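You operate a simulated robot arm through the tools that you are given. There is no shell and no other tool.

You run a simulated robot arm. Do the job below in one go: nothing can be reset, and whatever is moved stays where it is left.

TASK
Set the winder up again with the green spool and the blue cone.
Fine: open the yarn guide, put the full white spool and the bare cone in the basket, and shut the guide at the end. Leave the other cone. Set down upright: white spool, cone with the red band. Where these are worked on the way, their far stop is far enough and under half their travel is too little: yarn guide.

Only the result counts: the job must be done as asked and must still hold three seconds after the hand-in. Knocking over, shifting, dropping, spilling or breaking anything else fails it.

THE ROBOT
A 7-joint arm with a two-finger parallel gripper, fixed in place. Base frame: the origin is at the foot of the arm, x ahead of it, y to its left, z up. Lengths are in mm, angles in rad, forces in N, time in s.
Its first joint turns from -2.601 to 2.601 rad. Payload 3.43 kg.
Tool frame: the origin (TCP) lies between the finger pads and is the grasp point; the fingertips stand 30 mm ahead of it; z points along the fingers, y is the line along which they close. Largest opening 94 mm; finger width 28, thickness 10; the body of the gripper, 50 by 96 mm, starts 55 mm behind the TCP.
Orientation is that of the tool frame in the base frame, as a unit quaternion [w, x, y, z]. With the fingers straight down and closing along the base's y, the tool's x points along the base's -x, its y along +y and its z along -z.

THE INTERFACE
- The arm moves only by the tool servo_tool. Its argument "targets" is a list of rows, each a list of 3 entries, a list of its own where there are three numbers: the shift along the base's x, y, z in units of 20 mm (1.0 is 20 mm), then the turn, a rotation vector about the base's x, y, z in units of 5 degrees (1.0 is 5 degrees), then the finger opening in mm, from 0 to 94. In form: [[[dx, dy, dz], [rx, ry, rz], fingers], ...]. A call has 1 to 20 rows; each row shifts and turns the commanded pose from where the row before left it. A call with a number of a shift or a turn outside -1 to 1 is refused whole. Rows are played at 5 a second. More than 50 mm and 0.15 rad between two rows, or a gripper value outside its range, and nothing of the call is played. A pose out of reach is approached as far as the arm can. The call stops where the force on the tool passes 40 N (or 10 N more than at its start, if that is more) or the arm is blocked; 0.2 s more then pass. The fingers move at their own pace (about 45 mm/s each) and stop on an object; they squeeze with about 37 N. The grip force told is the motor's: it shows also when the fingers shut on nothing. Time passes only in rows, and 0.2 s behind the last, so rows that do not move let the fingers close. It gives the time, the measured TCP pose, the force on the tool (base axes), the opening and the grip force at its end, in the units of the frame above (readings bear some noise), with the torque about the TCP (base axes, N m) and any sound that the robot's microphone picked up.
- Cameras (640 x 400 px; columns grow to the right, rows downward): "scene" is fixed at [199.8, -496.8, 1254.5]; the picture's right is [0.85, -0.53, 0.00], its down [-0.20, -0.32, -0.92] and it looks along [0.49, 0.79, -0.38] (base axes); focal length 354 px, centre (320, 200). "wrist" rides on the gripper at [76, 14, -102] in the tool frame; the picture's right is [-0.18, 0.98, 0.00], its down [-0.75, -0.14, -0.64] and it looks along [-0.63, -0.12, 0.77] (tool axes); focal length 243 px, centre (320, 200). There is no depth. A picture from a camera that has moved, and an enlarged one, comes with that camera's place and axes in the base frame and with its lens. The place of the scene camera against the robot may be out by one fixed shift of up to 25 mm in any direction.
- grab_frame(camera): a new picture of that camera. The clock stands still meanwhile.
- zoom(camera, box): a new picture of the part [left, top, right, bottom] of that camera's present view, enlarged. The clock stands still meanwhile.
- close_job(): hands the job in; it is judged then, once.

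Nothing tells you positions but the pictures and the camera data. Unless the task says otherwise, let go and move clear before handing in.

The tools are called as a command line: name --argument value ..., lists and objects as JSON in quotes. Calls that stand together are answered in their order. servo_tool: Moves the arm, as the interface text tells. Its arguments: {"type":"object","properties":{"targets":{"type":"array","items":{"type":"array"}}},"required":["targets"]} The other tools are called the same way: grab_frame (camera) takes a picture; zoom (camera, box) takes an enlarged picture of a part of a camera's view; close_job () hands the job in.

At the start:

```text
time: 0.0
eef_pos: [672.3, 723.6, 1113.3]
tcp_rot: [-0.001, 0.0, 1.0, 0.001]
wrist_force: [-0.1, -0.1, 0.5]
wrist_torque: [0.01, 0.01, 0.01]
opening: 93.9
finger_force: 0.0
```

scene: 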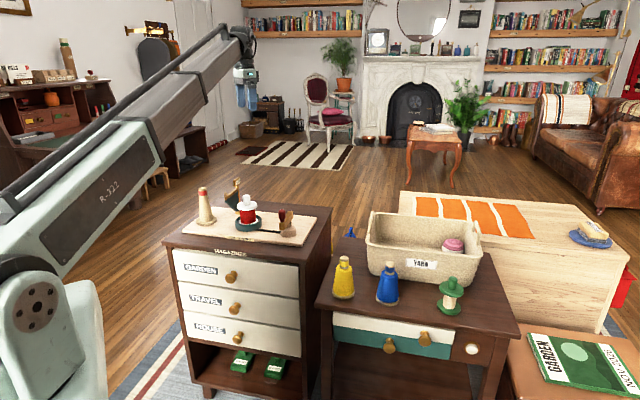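
wrist: 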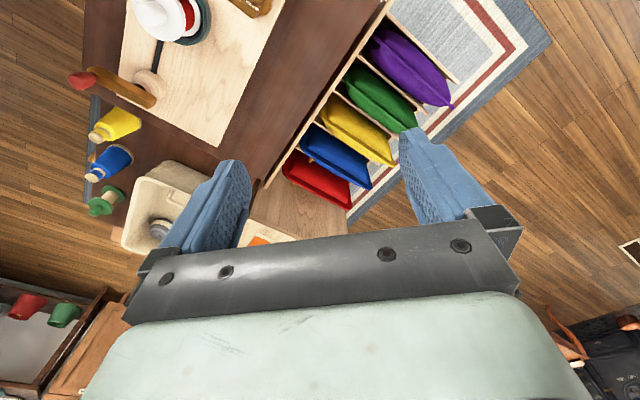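

I see a winder board on the left cabinet, and a table with yellow and blue cones, a green spool and a yarn basket. I'll zoom in before moving anything.

zoom --camera "scene" --box '[160, 160, 340, 272]'

zoom --camera "scene" --box '[310, 190, 510, 315]'

zoom --camera "wrist" --box '[60, 0, 300, 150]'

zoom --camera "wrist" --box '[60, 120, 260, 245]'

```text
3.56 times, centred on (250, 216) of scene
camera zoom: at [199.8, -496.8, 1254.5], right [0.85, -0.53, 0.0], down [-0.2, -0.32, -0.92], along [0.49, 0.79, -0.38], focal length 1260 px, centre (569, 143)
```

zoom: 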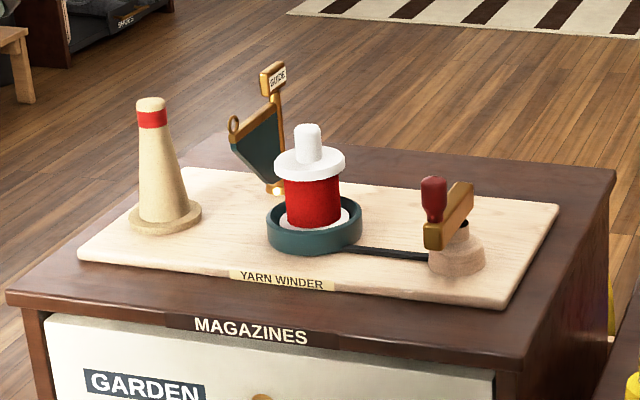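

```text
3.20 times, centred on (410, 252) of scene
camera zoom: at [199.8, -496.8, 1254.5], right [0.85, -0.53, 0.0], down [-0.2, -0.32, -0.92], along [0.49, 0.79, -0.38], focal length 1134 px, centre (32, 32)
```

zoom: 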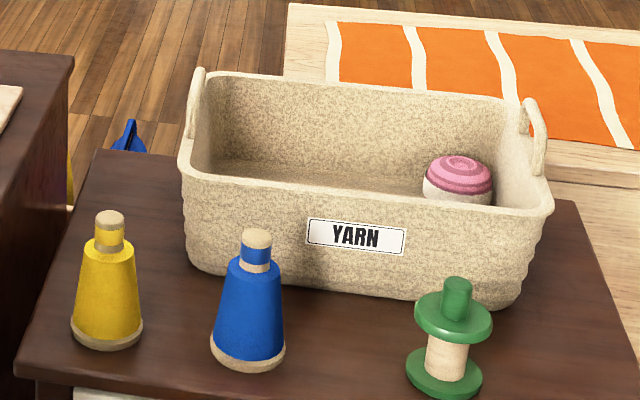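

```text
2.67 times, centred on (180, 75) of wrist
camera zoom: at [596.4, 738.1, 1214.8], right [0.18, 0.98, 0.0], down [0.75, -0.14, 0.64], along [0.63, -0.12, -0.77], focal length 647 px, centre (693, 533)
```

zoom: 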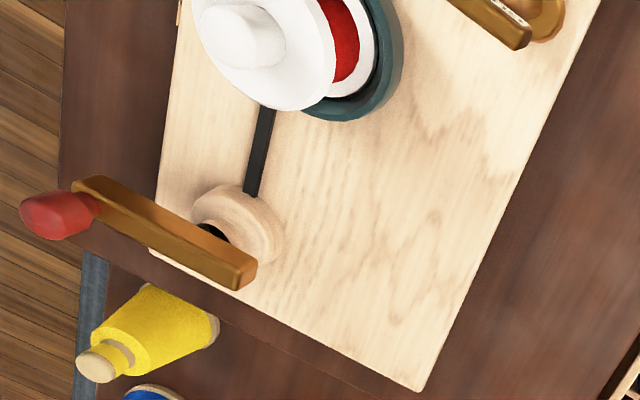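

```text
3.20 times, centred on (160, 182) of wrist
camera zoom: at [596.4, 738.1, 1214.8], right [0.18, 0.98, 0.0], down [0.75, -0.14, 0.64], along [0.63, -0.12, -0.77], focal length 776 px, centre (832, 256)
```

zoom: 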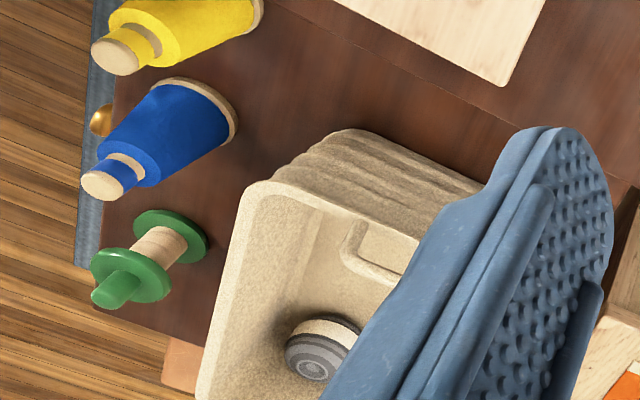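

The white spool's top is at about (574, 528, 835). The yellow cone is near (741, 214), the blue cone near (832, 121) and the green spool near (953, 1). I'll bring the wrist camera over the winder for a closer look.

servo_tool --targets '[[[-0.873, -0.927, -0.4], [0, 0, 0], 94], [[-0.873, -0.927, -0.4], [0, 0, 0], 94], [[-0.873, -0.927, -0.4], [0, 0, 0], 94], [[-0.873, -0.927, -0.4], [0, 0, 0], 94], [[-0.873, -0.927, -0.4], [0, 0, 0], 94], [[-0.873, -0.927, -0.4], [0, 0, 0], 94], [[-0.873, -0.927, -0.4], [0, 0, 0], 94], [[-0.873, -0.927, -0.4], [0, 0, 0], 94], [[-0.873, -0.927, -0.4], [0, 0, 0], 94], [[-0.873, -0.927, -0.4], [0, 0, 0], 94], [[-0.873, -0.927, -0.4], [0, 0, 0], 94]]'

grab_frame --camera "wrist"

grab_frame --camera "scene"

```text
time: 2.4
eef_pos: [479.6, 520.4, 1023.5]
tcp_rot: [0.0, 0.001, 1.0, 0.0]
wrist_force: [-0.1, 0.1, 0.9]
wrist_torque: [0.02, 0.04, 0.0]
opening: 93.9
finger_force: 0.0
```

```text
taken
camera wrist: at [404.2, 534.0, 1125.5], right [0.18, 0.98, 0.0], down [0.75, -0.14, 0.64], along [0.63, -0.12, -0.77], focal length 243 px, centre (320, 200)
```

wrist: 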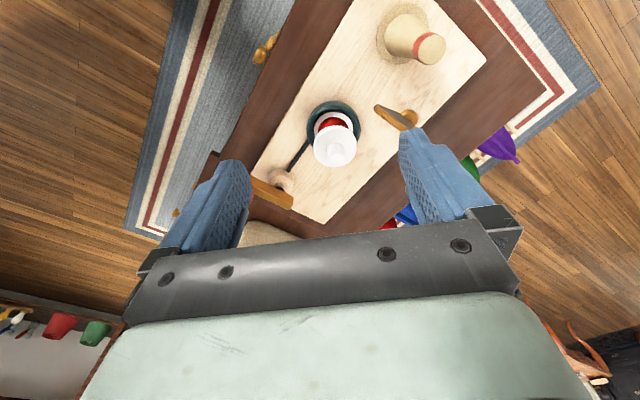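

```text
taken
```

scene: 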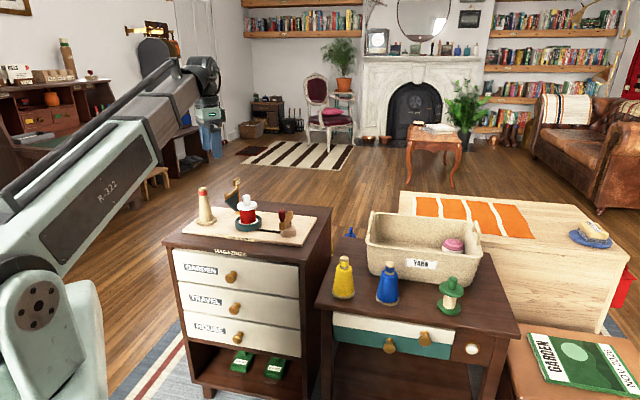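

The whole winder is in view now: cone, spool on its turntable, guide and crank. I'll enlarge it.

zoom --camera "wrist" --box '[240, 0, 500, 162]'

zoom --camera "wrist" --box '[250, 80, 442, 200]'

zoom --camera "scene" --box '[180, 170, 308, 250]'

```text
2.46 times, centred on (370, 81) of wrist
camera zoom: at [404.2, 534.0, 1125.5], right [0.18, 0.98, 0.0], down [0.75, -0.14, 0.64], along [0.63, -0.12, -0.77], focal length 597 px, centre (197, 493)
```

zoom: 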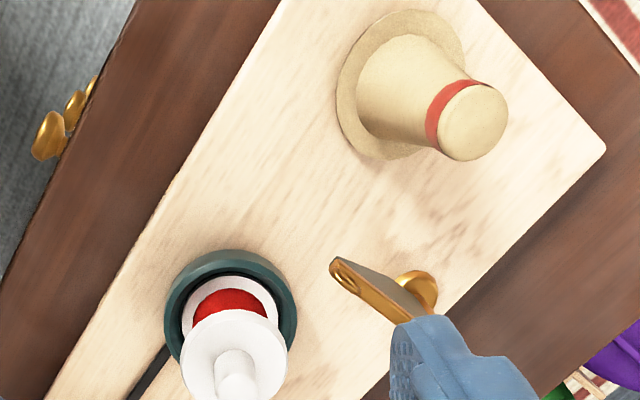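

```text
3.33 times, centred on (346, 140) of wrist
camera zoom: at [404.2, 534.0, 1125.5], right [0.18, 0.98, 0.0], down [0.75, -0.14, 0.64], along [0.63, -0.12, -0.77], focal length 809 px, centre (233, 400)
```

zoom: 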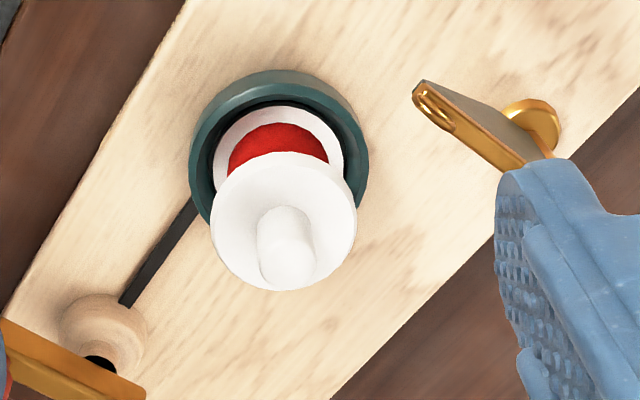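

```text
5.00 times, centred on (244, 210) of scene
camera zoom: at [199.8, -496.8, 1254.5], right [0.85, -0.53, 0.0], down [-0.2, -0.32, -0.92], along [0.49, 0.79, -0.38], focal length 1771 px, centre (700, 150)
```

zoom: 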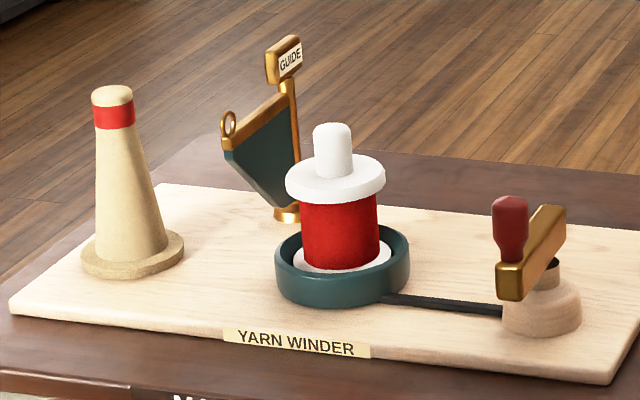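

The guide's loop sits midway between the cone and the spool, so it looks shut. I'll move the camera for a clear view of its hinge.

servo_tool --targets '[[[-0.1, 1, -0.2], [0, 0, 0], 94], [[-0.1, 1, -0.2], [0, 0, 0], 94], [[-0.1, 1, -0.2], [0, 0, 0], 94], [[-0.1, 1, -0.2], [0, 0, 0], 94], [[-0.1, 1, -0.2], [0, 0, 0], 94]]'

zoom --camera "wrist" --box '[260, 60, 420, 160]'

zoom --camera "scene" --box '[208, 172, 272, 212]'

zoom --camera "wrist" --box '[0, 0, 640, 400]'

```text
time: 3.6
eef_pos: [469.6, 619.9, 1004.8]
tcp_rot: [0.001, 0.001, 1.0, 0.0]
wrist_force: [-0.7, 0.6, 0.1]
wrist_torque: [-0.01, -0.03, 0.04]
opening: 94.1
finger_force: 0.2
```

```text
4.00 times, centred on (340, 110) of wrist
camera zoom: at [394.0, 634.4, 1106.7], right [0.18, 0.98, 0.0], down [0.75, -0.14, 0.64], along [0.63, -0.12, -0.77], focal length 970 px, centre (240, 560)
```

zoom: 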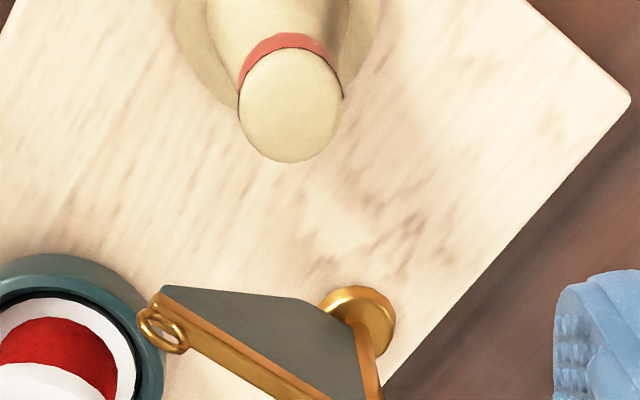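

```text
10.00 times, centred on (240, 192) of scene
camera zoom: at [199.8, -496.8, 1254.5], right [0.85, -0.53, 0.0], down [-0.2, -0.32, -0.92], along [0.49, 0.79, -0.38], focal length 3543 px, centre (1120, 280)
```

zoom: 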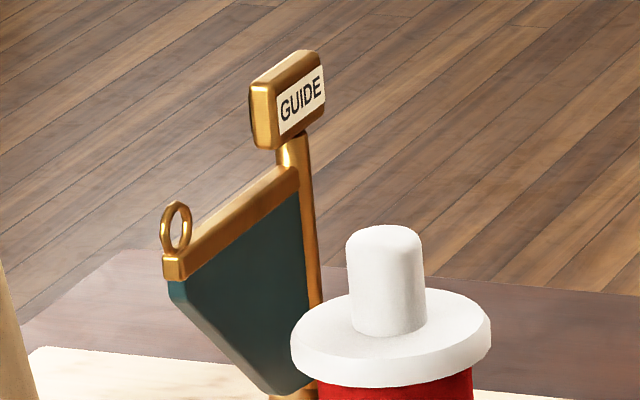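

```text
1.00 times, centred on (320, 200) of wrist (not enlarged: the box is as wide or as high as the picture)
camera zoom: at [394.0, 634.4, 1106.7], right [0.18, 0.98, 0.0], down [0.75, -0.14, 0.64], along [0.63, -0.12, -0.77], focal length 243 px, centre (320, 200)
```

zoom: 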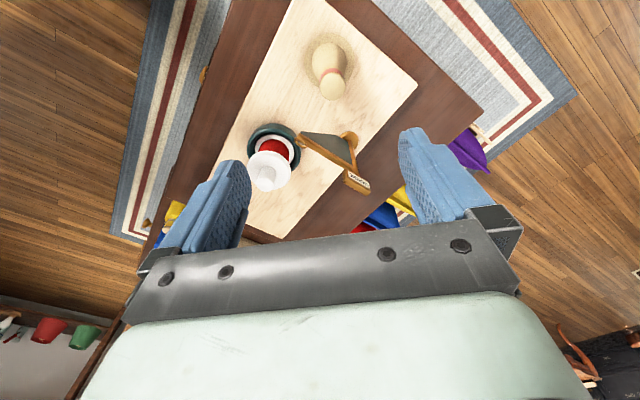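

The guide is a swing arm on a post at about (579, 652). Its bar is near z 815 and points at the front of the board. I'll turn the tool so the fingers straddle the bar, then check from above.

servo_tool --targets '[[[0.4, -0.06, -0.3], [0, 0, 1], 70], [[0.4, -0.06, -0.3], [0, 0, 1], 70], [[0.4, -0.06, -0.3], [0, 0, 1], 70], [[0.4, -0.06, -0.3], [0, 0, 1], 70], [[0.4, -0.06, -0.3], [0, 0, 1], 70], [[0.4, -0.06, -0.3], [0, 0, 1], 70], [[0.4, -0.06, -0.3], [0, 0, 1], 70], [[0.4, -0.06, -0.3], [0, 0, 1], 70], [[0.4, -0.06, -0.3], [0, 0, 1], 70]]'

grab_frame --camera "wrist"

```text
time: 5.6
eef_pos: [542.7, 608.2, 950.8]
tcp_rot: [0.0, -0.383, 0.924, -0.001]
wrist_force: [-1.5, -0.8, -0.3]
wrist_torque: [0.01, 0.02, 0.0]
opening: 70.0
finger_force: 0.1
```

```text
taken
camera wrist: at [478.2, 565.0, 1052.7], right [-0.57, 0.82, 0.0], down [0.63, 0.43, 0.64], along [0.53, 0.36, -0.77], focal length 243 px, centre (320, 200)
```

wrist: 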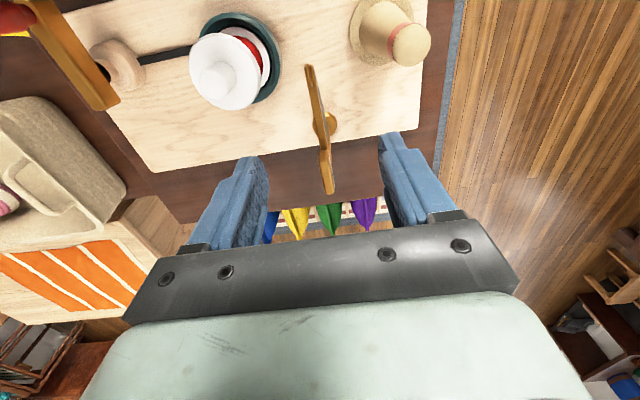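

The fingers now sit either side of the arm's line. I'll zoom in to check the guide's position and angle.

zoom --camera "wrist" --box '[200, 50, 440, 200]'

zoom --camera "wrist" --box '[80, 0, 440, 150]'

```text
2.67 times, centred on (320, 125) of wrist
camera zoom: at [478.2, 565.0, 1052.7], right [-0.57, 0.82, 0.0], down [0.63, 0.43, 0.64], along [0.53, 0.36, -0.77], focal length 647 px, centre (320, 400)
```

zoom: 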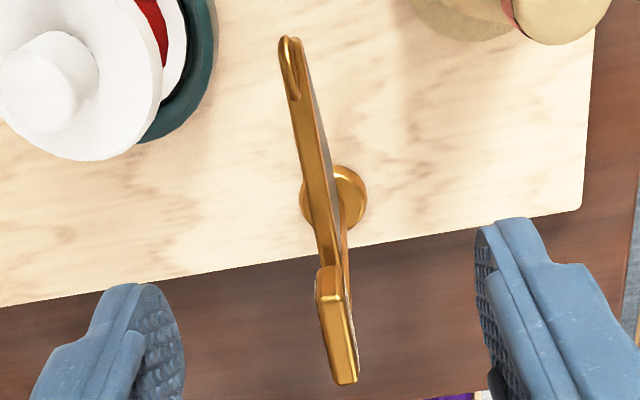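

```text
1.78 times, centred on (260, 75) of wrist
camera zoom: at [478.2, 565.0, 1052.7], right [-0.57, 0.82, 0.0], down [0.63, 0.43, 0.64], along [0.53, 0.36, -0.77], focal length 431 px, centre (427, 422)
```

zoom: 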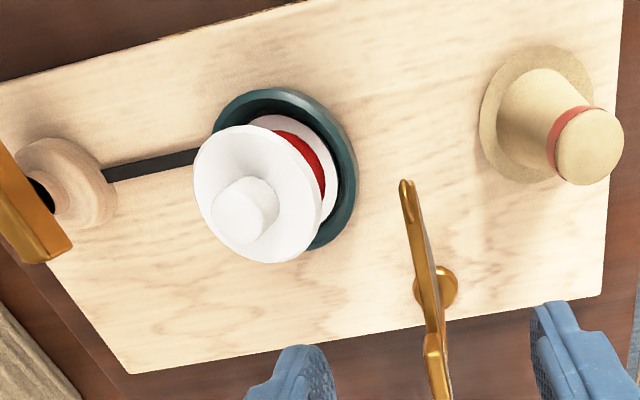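

The bar runs midway between the fingers. I'll narrow to 50 mm and go straight down to straddle it.

servo_tool --targets '[[[0, 0, 0], [0, 0, 0.6], 50], [[0, 0, -0.92], [0, 0, 0], 50], [[0, 0, -0.92], [0, 0, 0], 50], [[0, 0, -0.92], [0, 0, 0], 50], [[0, 0, -0.92], [0, 0, 0], 50], [[0, 0, -0.92], [0, 0, 0], 50], [[0, 0, -0.92], [0, 0, 0], 50], [[0, 0, -0.92], [0, 0, 0], 50]]'

grab_frame --camera "wrist"

zoom --camera "scene" --box '[180, 150, 340, 250]'

```text
time: 7.4
eef_pos: [542.6, 607.3, 823.0]
tcp_rot: [0.0, -0.406, 0.914, 0.0]
wrist_force: [-0.1, 0.2, 0.4]
wrist_torque: [0.0, 0.01, 0.02]
opening: 50.1
finger_force: 0.0
```

```text
taken
camera wrist: at [480.7, 560.9, 924.6], right [-0.61, 0.79, 0.0], down [0.61, 0.47, 0.64], along [0.51, 0.39, -0.77], focal length 243 px, centre (320, 200)
```

wrist: 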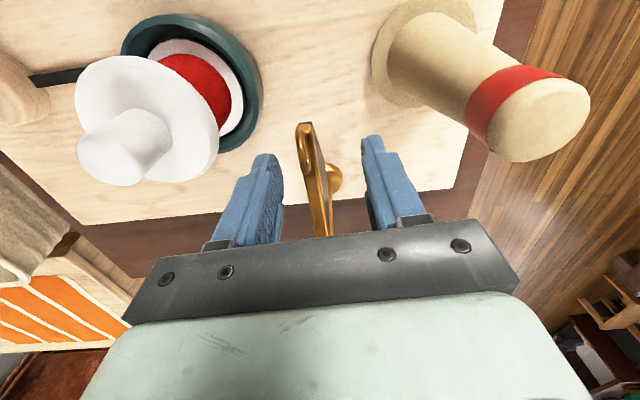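

```text
4.00 times, centred on (260, 200) of scene
camera zoom: at [199.8, -496.8, 1254.5], right [0.85, -0.53, 0.0], down [-0.2, -0.32, -0.92], along [0.49, 0.79, -0.38], focal length 1417 px, centre (560, 200)
```

zoom: 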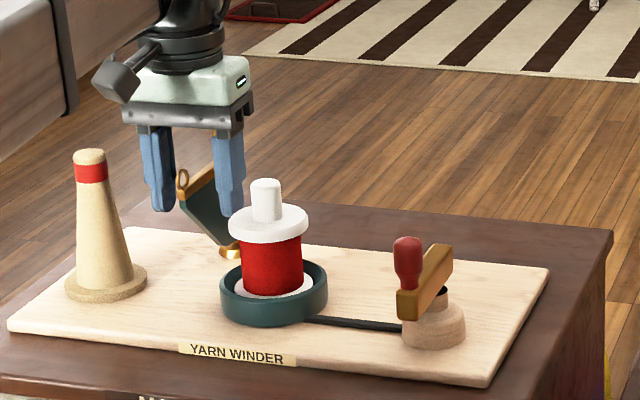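

The bar is straddled and nothing is touching. I'll push it gently towards the cone side in small steps and watch the force to find which way it opens.

servo_tool --targets '[[[-0.6, 0.53, 0], [0, 0, 0], 50], [[-0.112, 0.1, 0], [0, 0, 0], 50], [[-0.112, 0.1, 0], [0, 0, 0], 50], [[-0.112, 0.1, 0], [0, 0, 0], 50]]'

grab_frame --camera "wrist"

```text
time: 8.4
eef_pos: [525.4, 623.6, 822.6]
tcp_rot: [0.0, -0.405, 0.914, -0.002]
wrist_force: [20.1, -17.4, -11.4]
wrist_torque: [0.15, 0.36, -0.28]
opening: 65.0
finger_force: 13.1
```

```text
taken
camera wrist: at [463.1, 577.2, 923.9], right [-0.61, 0.8, 0.0], down [0.61, 0.47, 0.64], along [0.51, 0.39, -0.77], focal length 243 px, centre (320, 200)
```

wrist: 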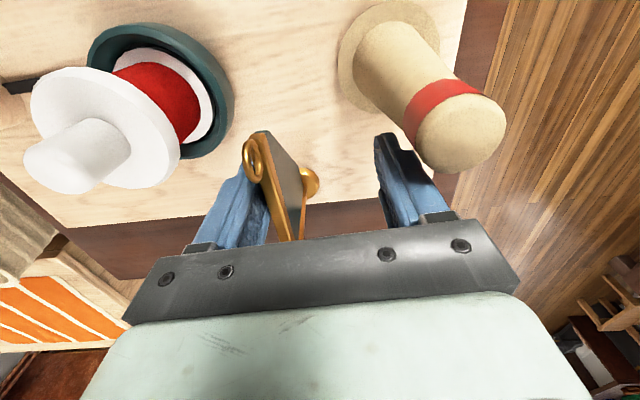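

Force rose to about 26 N with no swing, so this side is the stop and it must open the other way. I'll back off, lift and close the fingers.

servo_tool --targets '[[[0.4, -0.36, 0], [0, 0, 0], 50], [[0.4, -0.36, 0], [0, 0, 0], 50], [[0, 0, 1], [0, 0, 0], 50], [[0, 0, 1], [0, 0, 0], 50], [[0, 0, 1], [0, 0, 0], 50], [[0, 0, 1], [0, 0, 0], 0], [[0, 0, 0], [0, 0, 0], 0], [[0, 0, 0], [0, 0, 0], 0]]'

grab_frame --camera "wrist"

zoom --camera "scene" --box '[180, 150, 340, 250]'

```text
time: 10.2
eef_pos: [540.3, 611.8, 900.1]
tcp_rot: [-0.001, -0.407, 0.913, 0.0]
wrist_force: [0.3, -0.8, -0.3]
wrist_torque: [0.0, -0.01, 0.02]
opening: 0.1
finger_force: 17.7
```

```text
taken
camera wrist: at [478.4, 564.9, 1002.8], right [-0.61, 0.79, 0.0], down [0.61, 0.47, 0.64], along [0.51, 0.39, -0.77], focal length 243 px, centre (320, 200)
```

wrist: 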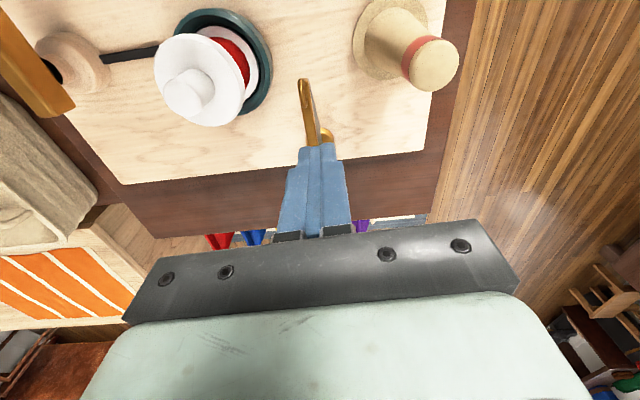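

```text
4.00 times, centred on (260, 200) of scene
camera zoom: at [199.8, -496.8, 1254.5], right [0.85, -0.53, 0.0], down [-0.2, -0.32, -0.92], along [0.49, 0.79, -0.38], focal length 1417 px, centre (560, 200)
```

zoom: 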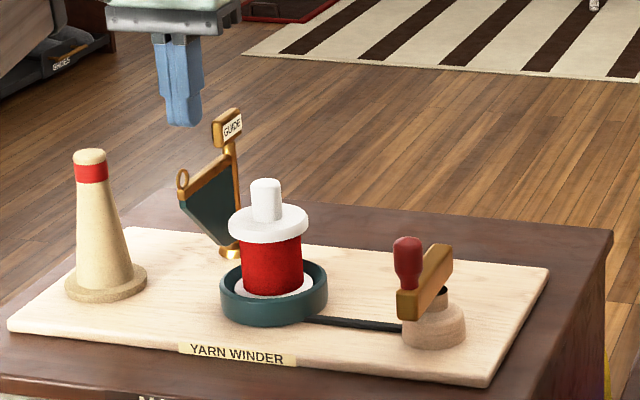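

The guide hasn't moved. I'll put the closed fingers on its cone side, go down and push gently towards the spool side.

servo_tool --targets '[[[-0.745, 0.665, 0], [0, 0, 0], 0], [[0, 0, -0.975], [0, 0, 0], 0], [[0, 0, -0.975], [0, 0, 0], 0], [[0, 0, -0.975], [0, 0, 0], 0], [[0, 0, -0.975], [0, 0, 0], 0], [[0.37, -0.33, 0], [0, 0, 0], 0], [[0.112, -0.1, 0], [0, 0, 0], 0], [[0.112, -0.1, 0], [0, 0, 0], 0], [[0.112, -0.1, 0], [0, 0, 0], 0]]'

grab_frame --camera "wrist"

zoom --camera "scene" --box '[180, 150, 340, 250]'

```text
time: 12.2
eef_pos: [538.7, 611.8, 823.2]
tcp_rot: [0.0, -0.407, 0.913, 0.0]
wrist_force: [-0.8, 0.4, -0.4]
wrist_torque: [0.01, -0.01, 0.03]
opening: 0.0
finger_force: 32.9
```

```text
taken
camera wrist: at [476.7, 565.4, 926.1], right [-0.61, 0.79, 0.0], down [0.61, 0.47, 0.64], along [0.51, 0.39, -0.77], focal length 243 px, centre (320, 200)
```

wrist: 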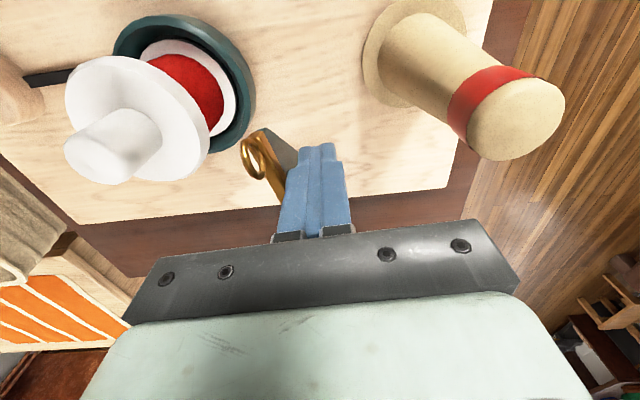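

```text
4.00 times, centred on (260, 200) of scene
camera zoom: at [199.8, -496.8, 1254.5], right [0.85, -0.53, 0.0], down [-0.2, -0.32, -0.92], along [0.49, 0.79, -0.38], focal length 1417 px, centre (560, 200)
```

zoom: 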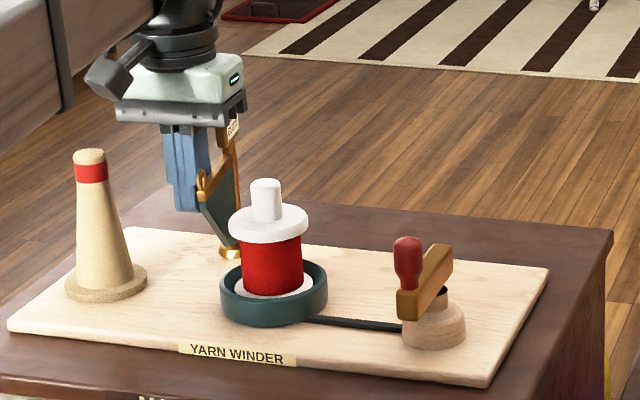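

The guide swings this way with hardly any force. I'll follow its arc in small steps.

servo_tool --targets '[[[0.1325, -0.2025, 0], [0, 0, 0], 0], [[0.1325, -0.2025, 0], [0, 0, 0], 0], [[0.195, -0.126, 0], [0, 0, 0], 0], [[0.195, -0.126, 0], [0, 0, 0], 0], [[0.195, -0.126, 0], [0, 0, 0], 0], [[0.195, -0.126, 0], [0, 0, 0], 0]]'

grab_frame --camera "wrist"

zoom --camera "scene" --box '[180, 150, 340, 250]'

```text
time: 13.6
eef_pos: [560.0, 592.5, 823.5]
tcp_rot: [-0.001, -0.407, 0.913, 0.0]
wrist_force: [-0.3, 0.4, 0.1]
wrist_torque: [0.0, -0.01, -0.02]
opening: 0.2
finger_force: 33.1
```

```text
taken
camera wrist: at [498.2, 547.1, 925.7], right [-0.61, 0.79, 0.0], down [0.61, 0.47, 0.64], along [0.51, 0.39, -0.77], focal length 243 px, centre (320, 200)
```

wrist: 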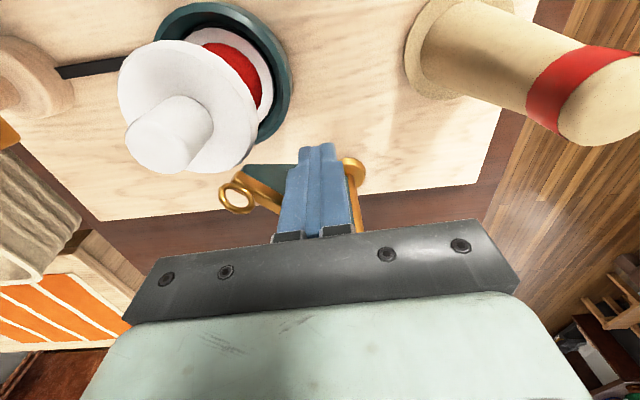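

```text
4.00 times, centred on (260, 200) of scene
camera zoom: at [199.8, -496.8, 1254.5], right [0.85, -0.53, 0.0], down [-0.2, -0.32, -0.92], along [0.49, 0.79, -0.38], focal length 1417 px, centre (560, 200)
```

zoom: 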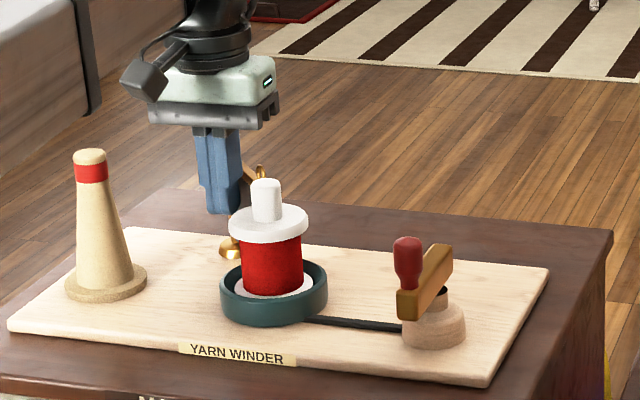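

The guide has passed the spool with no contact, so I'll keep following the arc.

servo_tool --targets '[[[0.25, -0.04, 0], [0, 0, 0], 0], [[0.25, -0.04, 0], [0, 0, 0], 0], [[0.25, -0.04, 0], [0, 0, 0], 0], [[0.25, -0.04, 0], [0, 0, 0], 0], [[0.276, 0.049, 0], [0, 0, 0], 0], [[0.276, 0.049, 0], [0, 0, 0], 0], [[0.276, 0.049, 0], [0, 0, 0], 0], [[0.276, 0.049, 0], [0, 0, 0], 0]]'

grab_frame --camera "wrist"

zoom --camera "scene" --box '[180, 150, 340, 250]'

```text
time: 15.4
eef_pos: [597.6, 594.8, 823.8]
tcp_rot: [-0.003, -0.408, 0.913, 0.0]
wrist_force: [-28.3, -3.4, 4.6]
wrist_torque: [0.01, -0.11, 0.0]
opening: 0.0
finger_force: 33.1
```

```text
taken
camera wrist: at [536.6, 547.2, 927.5], right [-0.61, 0.79, 0.0], down [0.61, 0.47, 0.64], along [0.5, 0.39, -0.77], focal length 243 px, centre (320, 200)
```

wrist: 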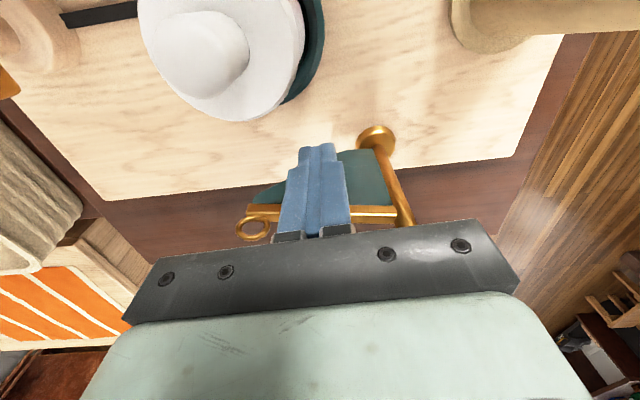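

```text
4.00 times, centred on (260, 200) of scene
camera zoom: at [199.8, -496.8, 1254.5], right [0.85, -0.53, 0.0], down [-0.2, -0.32, -0.92], along [0.49, 0.79, -0.38], focal length 1417 px, centre (560, 200)
```

zoom: 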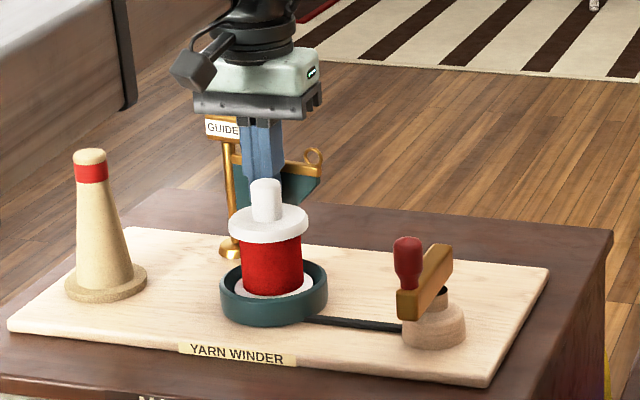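

The force climbed to 28 N, so the guide is open against its far stop. I'll back away, lift and look at where it rests.

servo_tool --targets '[[[-0.3, -0.2, 0], [0, 0, 0], 0], [[-0.3, -0.2, 0], [0, 0, 0], 0], [[0, 0, 1], [0, 0, 0], 0], [[0, 0, 1], [0, 0, 0], 0], [[0, 0, 1], [0, 0, 0], 0], [[0, 0, 1], [0, 0, 0], 0], [[0, 0, 1], [0, 0, 0], 0], [[-0.8, -0.8, 1], [0, 0, 0], 94], [[-0.8, -0.8, 1], [0, 0, 0], 94], [[-0.8, -0.8, 1], [0, 0, 0], 94]]'

grab_frame --camera "wrist"

zoom --camera "scene" --box '[180, 150, 340, 250]'

```text
time: 17.6
eef_pos: [540.8, 539.0, 985.5]
tcp_rot: [0.0, -0.407, 0.913, 0.001]
wrist_force: [0.5, 0.4, 0.5]
wrist_torque: [0.01, 0.01, -0.01]
opening: 68.3
finger_force: 0.0
```

```text
taken
camera wrist: at [479.8, 492.0, 1087.0], right [-0.61, 0.79, 0.0], down [0.61, 0.47, 0.64], along [0.51, 0.39, -0.77], focal length 243 px, centre (320, 200)
```

wrist: 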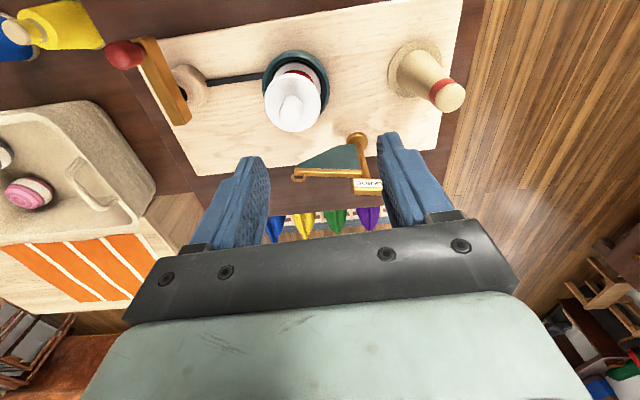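

```text
4.00 times, centred on (260, 200) of scene
camera zoom: at [199.8, -496.8, 1254.5], right [0.85, -0.53, 0.0], down [-0.2, -0.32, -0.92], along [0.49, 0.79, -0.38], focal length 1417 px, centre (560, 200)
```

zoom: 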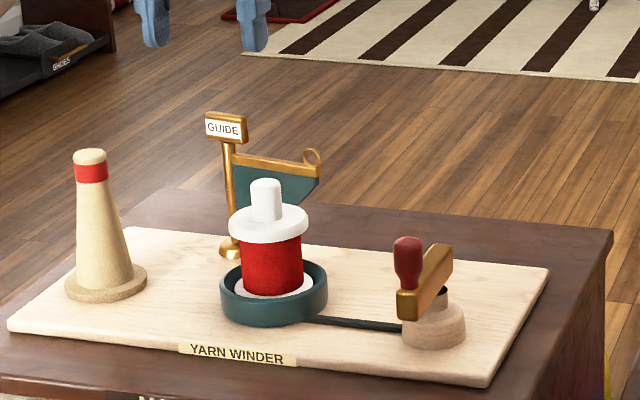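

The guide is open and staying put. Next I'll look over the basket and the three objects on the table.

servo_tool --targets '[[[0.778, -0.997, 0], [0, 0, 0], 94], [[0.778, -0.997, 0], [0, 0, 0], 94], [[0.778, -0.997, 0], [0, 0, 0], 94], [[0.778, -0.997, 0], [0, 0, 0], 94], [[0.778, -0.997, 0], [0, 0, 0], 94], [[0.778, -0.997, 0], [0, 0, 0], 94], [[0.778, -0.997, 0], [0, 0, 0], 94], [[0.778, -0.997, 0], [0, 0, 0], 94], [[0.778, -0.997, 0], [0, 0, 0], 94], [[0.778, -0.997, 0], [0, 0, 0], 94], [[0.778, -0.997, 0], [0, 0, 0], 94], [[0.778, -0.997, 0], [0, 0, 0], 94], [[0.778, -0.997, 0], [0, 0, 0], 94], [[0.778, -0.997, 0], [0, 0, 0], 94], [[0.778, -0.997, 0], [0, 0, 0], 94], [[0.778, -0.997, 0], [0, 0, 0], 94]]'

grab_frame --camera "wrist"

grab_frame --camera "scene"

```text
time: 21.0
eef_pos: [792.8, 221.1, 981.9]
tcp_rot: [0.0, -0.407, 0.913, 0.0]
wrist_force: [-0.2, -0.3, 0.5]
wrist_torque: [-0.01, -0.03, -0.01]
opening: 94.5
finger_force: 0.2
```

```text
taken
camera wrist: at [731.0, 173.3, 1085.2], right [-0.61, 0.79, 0.0], down [0.61, 0.47, 0.64], along [0.51, 0.39, -0.77], focal length 243 px, centre (320, 200)
```

wrist: 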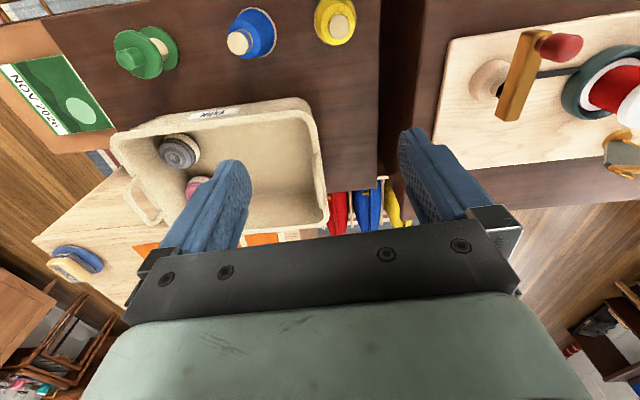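

```text
taken
```

scene: 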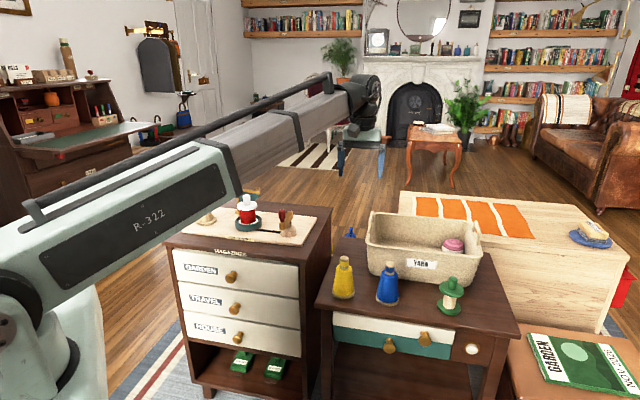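

The basket already holds two balls of yarn, towards its far-right side. I'll zoom in on the basket and on the table objects.

zoom --camera "wrist" --box '[90, 70, 346, 230]'

zoom --camera "wrist" --box '[90, 0, 378, 90]'

zoom --camera "scene" --box '[350, 195, 494, 285]'

```text
2.50 times, centred on (218, 150) of wrist
camera zoom: at [731.0, 173.3, 1085.2], right [-0.61, 0.79, 0.0], down [0.61, 0.47, 0.64], along [0.51, 0.39, -0.77], focal length 606 px, centre (575, 325)
```

zoom: 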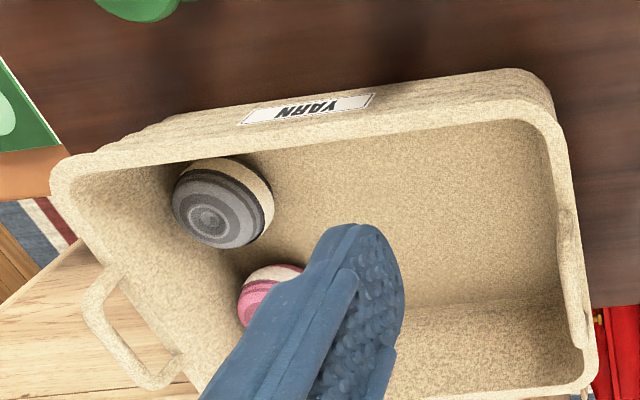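

```text
2.22 times, centred on (234, 45) of wrist
camera zoom: at [731.0, 173.3, 1085.2], right [-0.61, 0.79, 0.0], down [0.61, 0.47, 0.64], along [0.51, 0.39, -0.77], focal length 539 px, centre (511, 544)
```

zoom: 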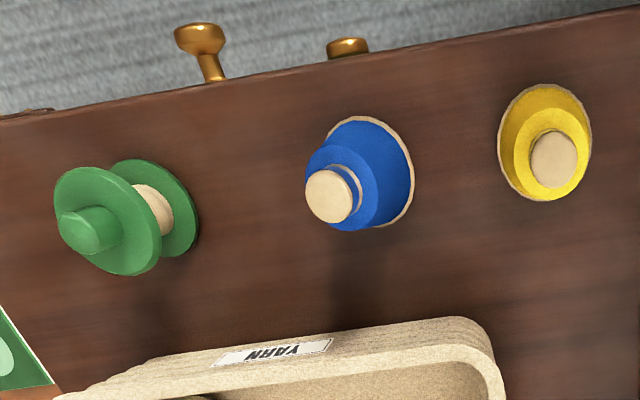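

```text
4.44 times, centred on (422, 240) of scene
camera zoom: at [199.8, -496.8, 1254.5], right [0.85, -0.53, 0.0], down [-0.2, -0.32, -0.92], along [0.49, 0.79, -0.38], focal length 1575 px, centre (-133, 22)
```

zoom: 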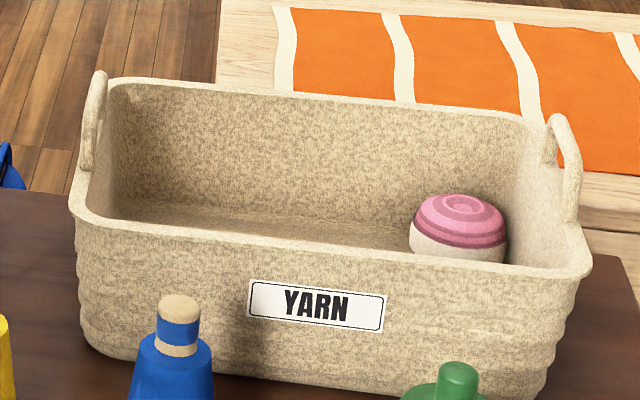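

The left part of the basket is free: the rim is near z 720, the floor near 605, and the handle rises to about 766. I'll first test with the hand empty how far the arm reaches over the basket with the fingers tilted outwards.

servo_tool --targets '[[[1, -0.15, -0.5], [0, 0, -0.68], 60], [[1, -0.15, -0.5], [0, 0, -0.68], 60], [[1, -0.15, -0.5], [0, 0, -0.68], 60], [[1, -0.15, -0.5], [0, 0, -0.68], 60], [[1, -0.15, -0.5], [0, 0, -0.68], 60], [[1, -0.15, -0.5], [0, 0, -0.68], 60], [[1, -0.15, -0.5], [0, 0, -0.68], 60], [[1, -0.15, -0.5], [0, 0, -0.68], 60], [[1, -0.15, -0.5], [0, 0, -0.68], 60], [[1, -0.15, -0.5], [0, 0, -0.68], 60]]'

grab_frame --camera "wrist"

```text
time: 23.2
eef_pos: [994.0, 189.1, 883.1]
tcp_rot: [0.0, -0.122, 0.993, 0.0]
wrist_force: [-0.2, -0.7, 1.3]
wrist_torque: [0.0, 0.0, 0.03]
opening: 60.1
finger_force: 0.1
```

```text
taken
camera wrist: at [916.3, 185.8, 986.0], right [-0.06, 1.0, 0.0], down [0.77, 0.04, 0.64], along [0.64, 0.04, -0.77], focal length 243 px, centre (320, 200)
```

wrist: 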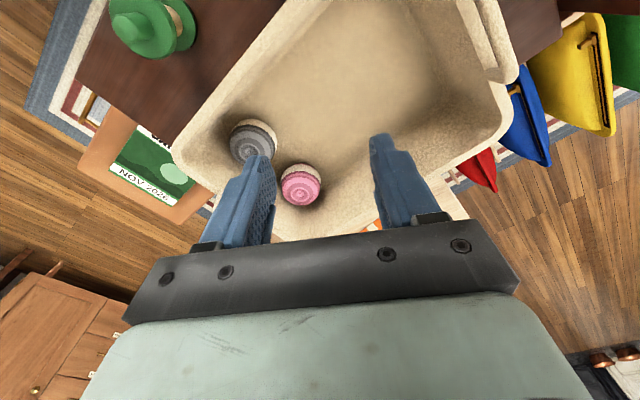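

The arm reaches r ≈ 1012 with the tool straight down. I'll zoom in to map the basket floor.

zoom --camera "wrist" --box '[160, 0, 528, 230]'

```text
1.74 times, centred on (344, 115) of wrist
camera zoom: at [916.3, 185.8, 986.0], right [-0.06, 1.0, 0.0], down [0.77, 0.04, 0.64], along [0.64, 0.04, -0.77], focal length 422 px, centre (278, 348)
```

zoom: 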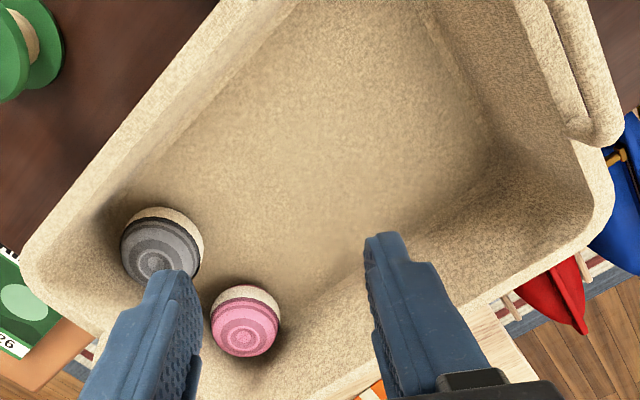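

The floor's front-left corner is near (876, 240). I'd put the two items at about (948, 239) and (1008, 182). I'll test a 20° tilt over the farther spot.

servo_tool --targets '[[[0.18, -0.09, -0.8], [0.242, -0.97, 0], 60], [[0.18, -0.09, -0.8], [0.242, -0.97, 0], 60], [[0.18, -0.09, -0.8], [0.242, -0.97, 0], 60], [[0.18, -0.09, -0.8], [0.242, -0.97, 0], 60], [[0, 0, -1], [0, 0, 0], 60], [[0, 0, -1], [0, 0, 0], 60], [[0, 0, -1], [0, 0, 0], 60], [[0, 0, -1], [0, 0, 0], 60]]'

grab_frame --camera "scene"

grab_frame --camera "wrist"

```text
time: 25.0
eef_pos: [1005.8, 183.9, 737.3]
tcp_rot: [0.172, -0.12, 0.978, 0.022]
wrist_force: [0.0, 0.4, -0.1]
wrist_torque: [0.0, -0.01, 0.0]
opening: 60.0
finger_force: 0.1
```

```text
taken
```

scene: 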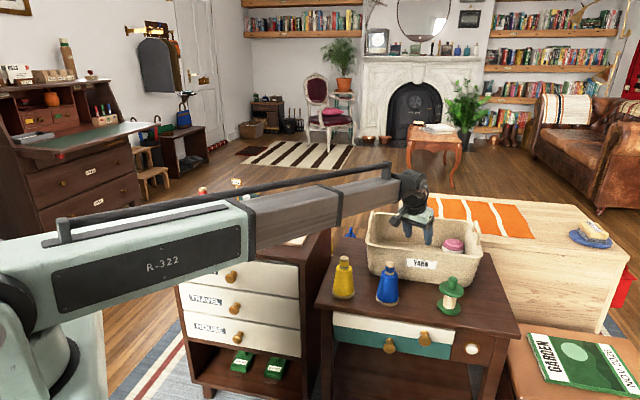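

```text
taken
camera wrist: at [898.3, 172.1, 808.2], right [-0.07, 1.0, 0.06], down [0.51, -0.02, 0.86], along [0.86, 0.09, -0.5], focal length 243 px, centre (320, 200)
```

wrist: 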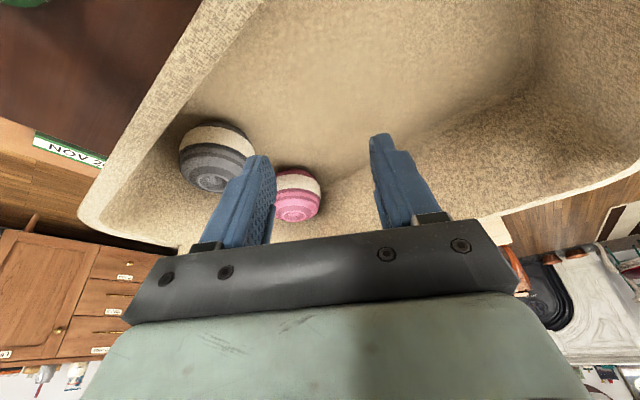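

The pose holds at r ≈ 1022, z 737. I'll check it at placing height as well.

servo_tool --targets '[[[0, 0, -1], [0, 0, 0], 60], [[0, 0, -1], [0, 0, 0], 60], [[0, 0, 0], [0, 0, 0], 60]]'

zoom --camera "scene" --box '[320, 160, 512, 280]'

```text
time: 25.8
eef_pos: [1006.0, 182.9, 699.8]
tcp_rot: [0.172, -0.119, 0.978, 0.021]
wrist_force: [-0.1, 0.3, 0.9]
wrist_torque: [0.0, 0.04, 0.01]
opening: 60.1
finger_force: 0.0
```

```text
3.33 times, centred on (416, 220) of scene
camera zoom: at [199.8, -496.8, 1254.5], right [0.85, -0.53, 0.0], down [-0.2, -0.32, -0.92], along [0.49, 0.79, -0.38], focal length 1181 px, centre (0, 133)
```

zoom: 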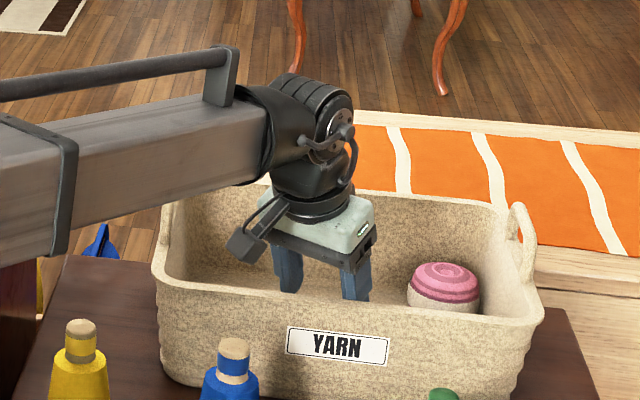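

The arm reaches the spot at z 700, so a 20° tilt works for the basket. I'll lift out and move to the white spool with the same tilt.

servo_tool --targets '[[[0, 0, 1], [0, 0, 0], 60], [[0, 0, 1], [0, 0, 0], 60], [[0, 0, 1], [0, 0, 0], 60], [[0, 0, 1], [0, 0, 0], 60], [[-1, 0.8, 0.5], [0, 0, 0.35], 60], [[-1, 0.8, 0.5], [0, 0, 0.35], 60], [[-1, 0.8, 0.5], [0, 0, 0.35], 60], [[-1, 0.8, 0.5], [0, 0, 0.35], 60], [[-1, 0.8, 0.5], [0, 0, 0.35], 60], [[-1, 0.8, 0.5], [0, 0, 0.35], 60], [[-1, 0.8, 0.5], [0, 0, 0.35], 60], [[-1, 0.8, 0.5], [0, 0, 0.35], 60], [[-1, 0.8, 0.5], [0, 0, 0.35], 60], [[-1, 0.8, 0.5], [0, 0, 0.35], 60], [[-1, 0.8, 0.5], [0, 0, 0.35], 60], [[-1, 0.8, 0.5], [0, 0, 0.35], 60], [[-1, 0.8, 0.5], [0, 0, 0.35], 60], [[-1, 0.8, 0.5], [0, 0, 0.35], 60], [[-1, 0.8, 0.5], [0, 0, 0.35], 60], [[-1, 0.8, 0.5], [0, 0, 0.35], 60]]'

```text
time: 30.0
eef_pos: [686.7, 436.9, 939.4]
tcp_rot: [0.162, -0.353, 0.92, 0.062]
wrist_force: [-0.5, -0.5, -0.2]
wrist_torque: [-0.02, 0.02, 0.01]
opening: 60.1
finger_force: 0.0
```

Now I'll move to just above the white spool's knob and check the alignment.

servo_tool --targets '[[[-0.931, 0.7425, -0.4], [0, 0, 0], 60], [[-0.931, 0.7425, -0.4], [0, 0, 0], 60], [[-0.931, 0.7425, -0.4], [0, 0, 0], 60], [[-0.931, 0.7425, -0.4], [0, 0, 0], 60], [[-0.931, 0.7425, -0.4], [0, 0, 0], 60], [[-0.931, 0.7425, -0.4], [0, 0, 0], 60], [[0, 0, 0], [0, 0, 0], 60]]'

grab_frame --camera "wrist"

zoom --camera "scene" --box '[180, 150, 340, 250]'

```text
time: 31.6
eef_pos: [575.8, 527.7, 891.1]
tcp_rot: [0.163, -0.353, 0.919, 0.062]
wrist_force: [-0.1, -0.3, 0.1]
wrist_torque: [0.02, -0.02, 0.01]
opening: 60.0
finger_force: 0.0
```

```text
taken
camera wrist: at [486.2, 467.9, 961.0], right [-0.53, 0.85, 0.06], down [0.46, 0.22, 0.86], along [0.71, 0.48, -0.5], focal length 243 px, centre (320, 200)
```

wrist: 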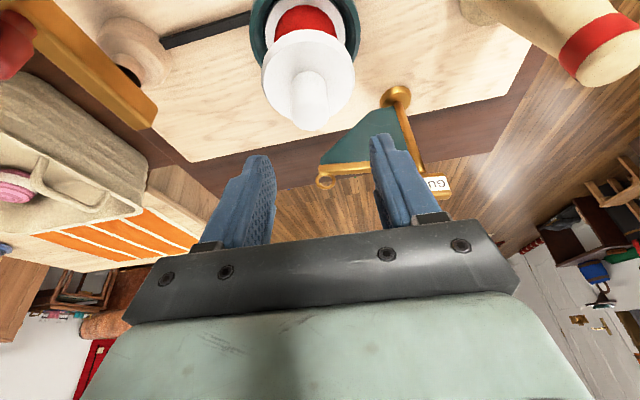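

```text
4.00 times, centred on (260, 200) of scene
camera zoom: at [199.8, -496.8, 1254.5], right [0.85, -0.53, 0.0], down [-0.2, -0.32, -0.92], along [0.49, 0.79, -0.38], focal length 1417 px, centre (560, 200)
```

zoom: 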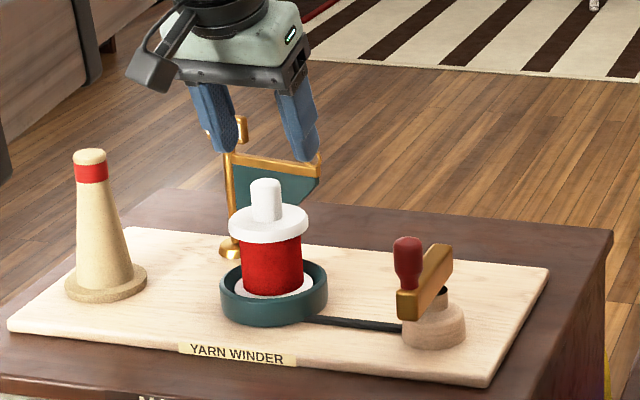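

zoom --camera "wrist" --box '[230, 0, 390, 140]'

```text
2.86 times, centred on (310, 70) of wrist
camera zoom: at [486.2, 467.9, 961.0], right [-0.53, 0.85, 0.06], down [0.46, 0.22, 0.86], along [0.71, 0.48, -0.5], focal length 693 px, centre (349, 571)
```

zoom: 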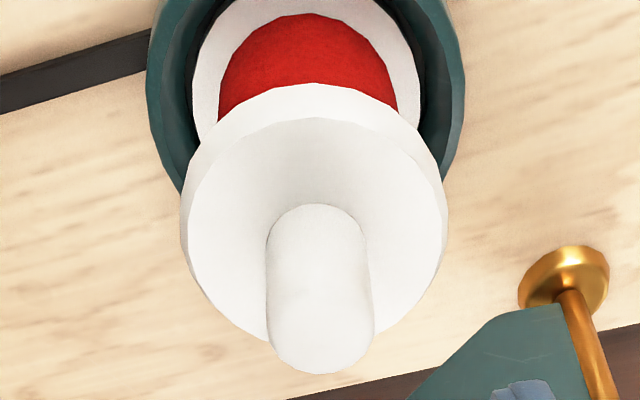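

The knob axis is at about (576, 526.5), its top near 834 and the flange top near 800. I'll go down with the pads centred on the knob and grip.

servo_tool --targets '[[[-0.075, -0.093, -0.885], [0, 0, 0], 60], [[-0.075, -0.093, -0.885], [0, 0, 0], 60], [[-0.075, -0.093, -0.885], [0, 0, 0], 60], [[0, 0, 0], [0, 0, 0], 60]]'

grab_frame --camera "wrist"

zoom --camera "scene" --box '[208, 160, 304, 220]'

```text
time: 32.5
eef_pos: [572.9, 520.9, 843.2]
tcp_rot: [0.169, -0.354, 0.918, 0.062]
wrist_force: [-1.6, -4.8, 24.8]
wrist_torque: [-0.76, -0.37, -0.12]
opening: 61.1
finger_force: 0.3
stopped in row 4: the force on the tool passed its limit at 53 N (the readings are from after the stop); the commanded pose is now the measured one
```

```text
taken
camera wrist: at [482.0, 461.4, 912.7], right [-0.53, 0.85, 0.06], down [0.45, 0.22, 0.87], along [0.72, 0.49, -0.49], focal length 243 px, centre (320, 200)
```

wrist: 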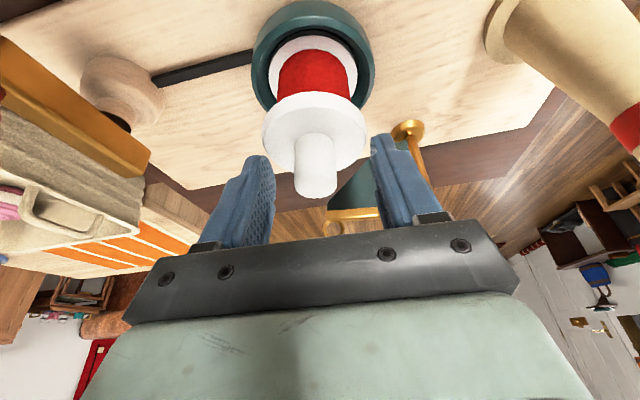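

```text
6.67 times, centred on (256, 190) of scene
camera zoom: at [199.8, -496.8, 1254.5], right [0.85, -0.53, 0.0], down [-0.2, -0.32, -0.92], along [0.49, 0.79, -0.38], focal length 2362 px, centre (747, 267)
```

zoom: 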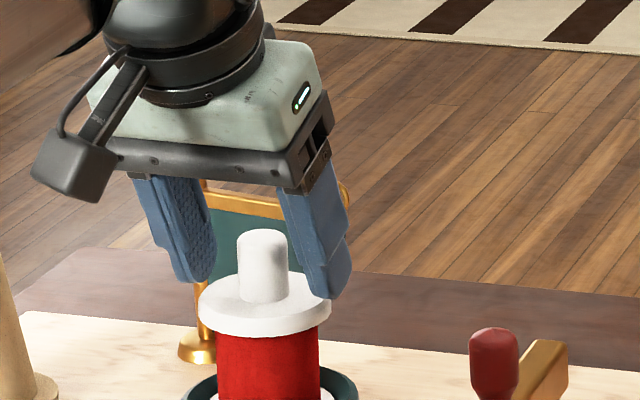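

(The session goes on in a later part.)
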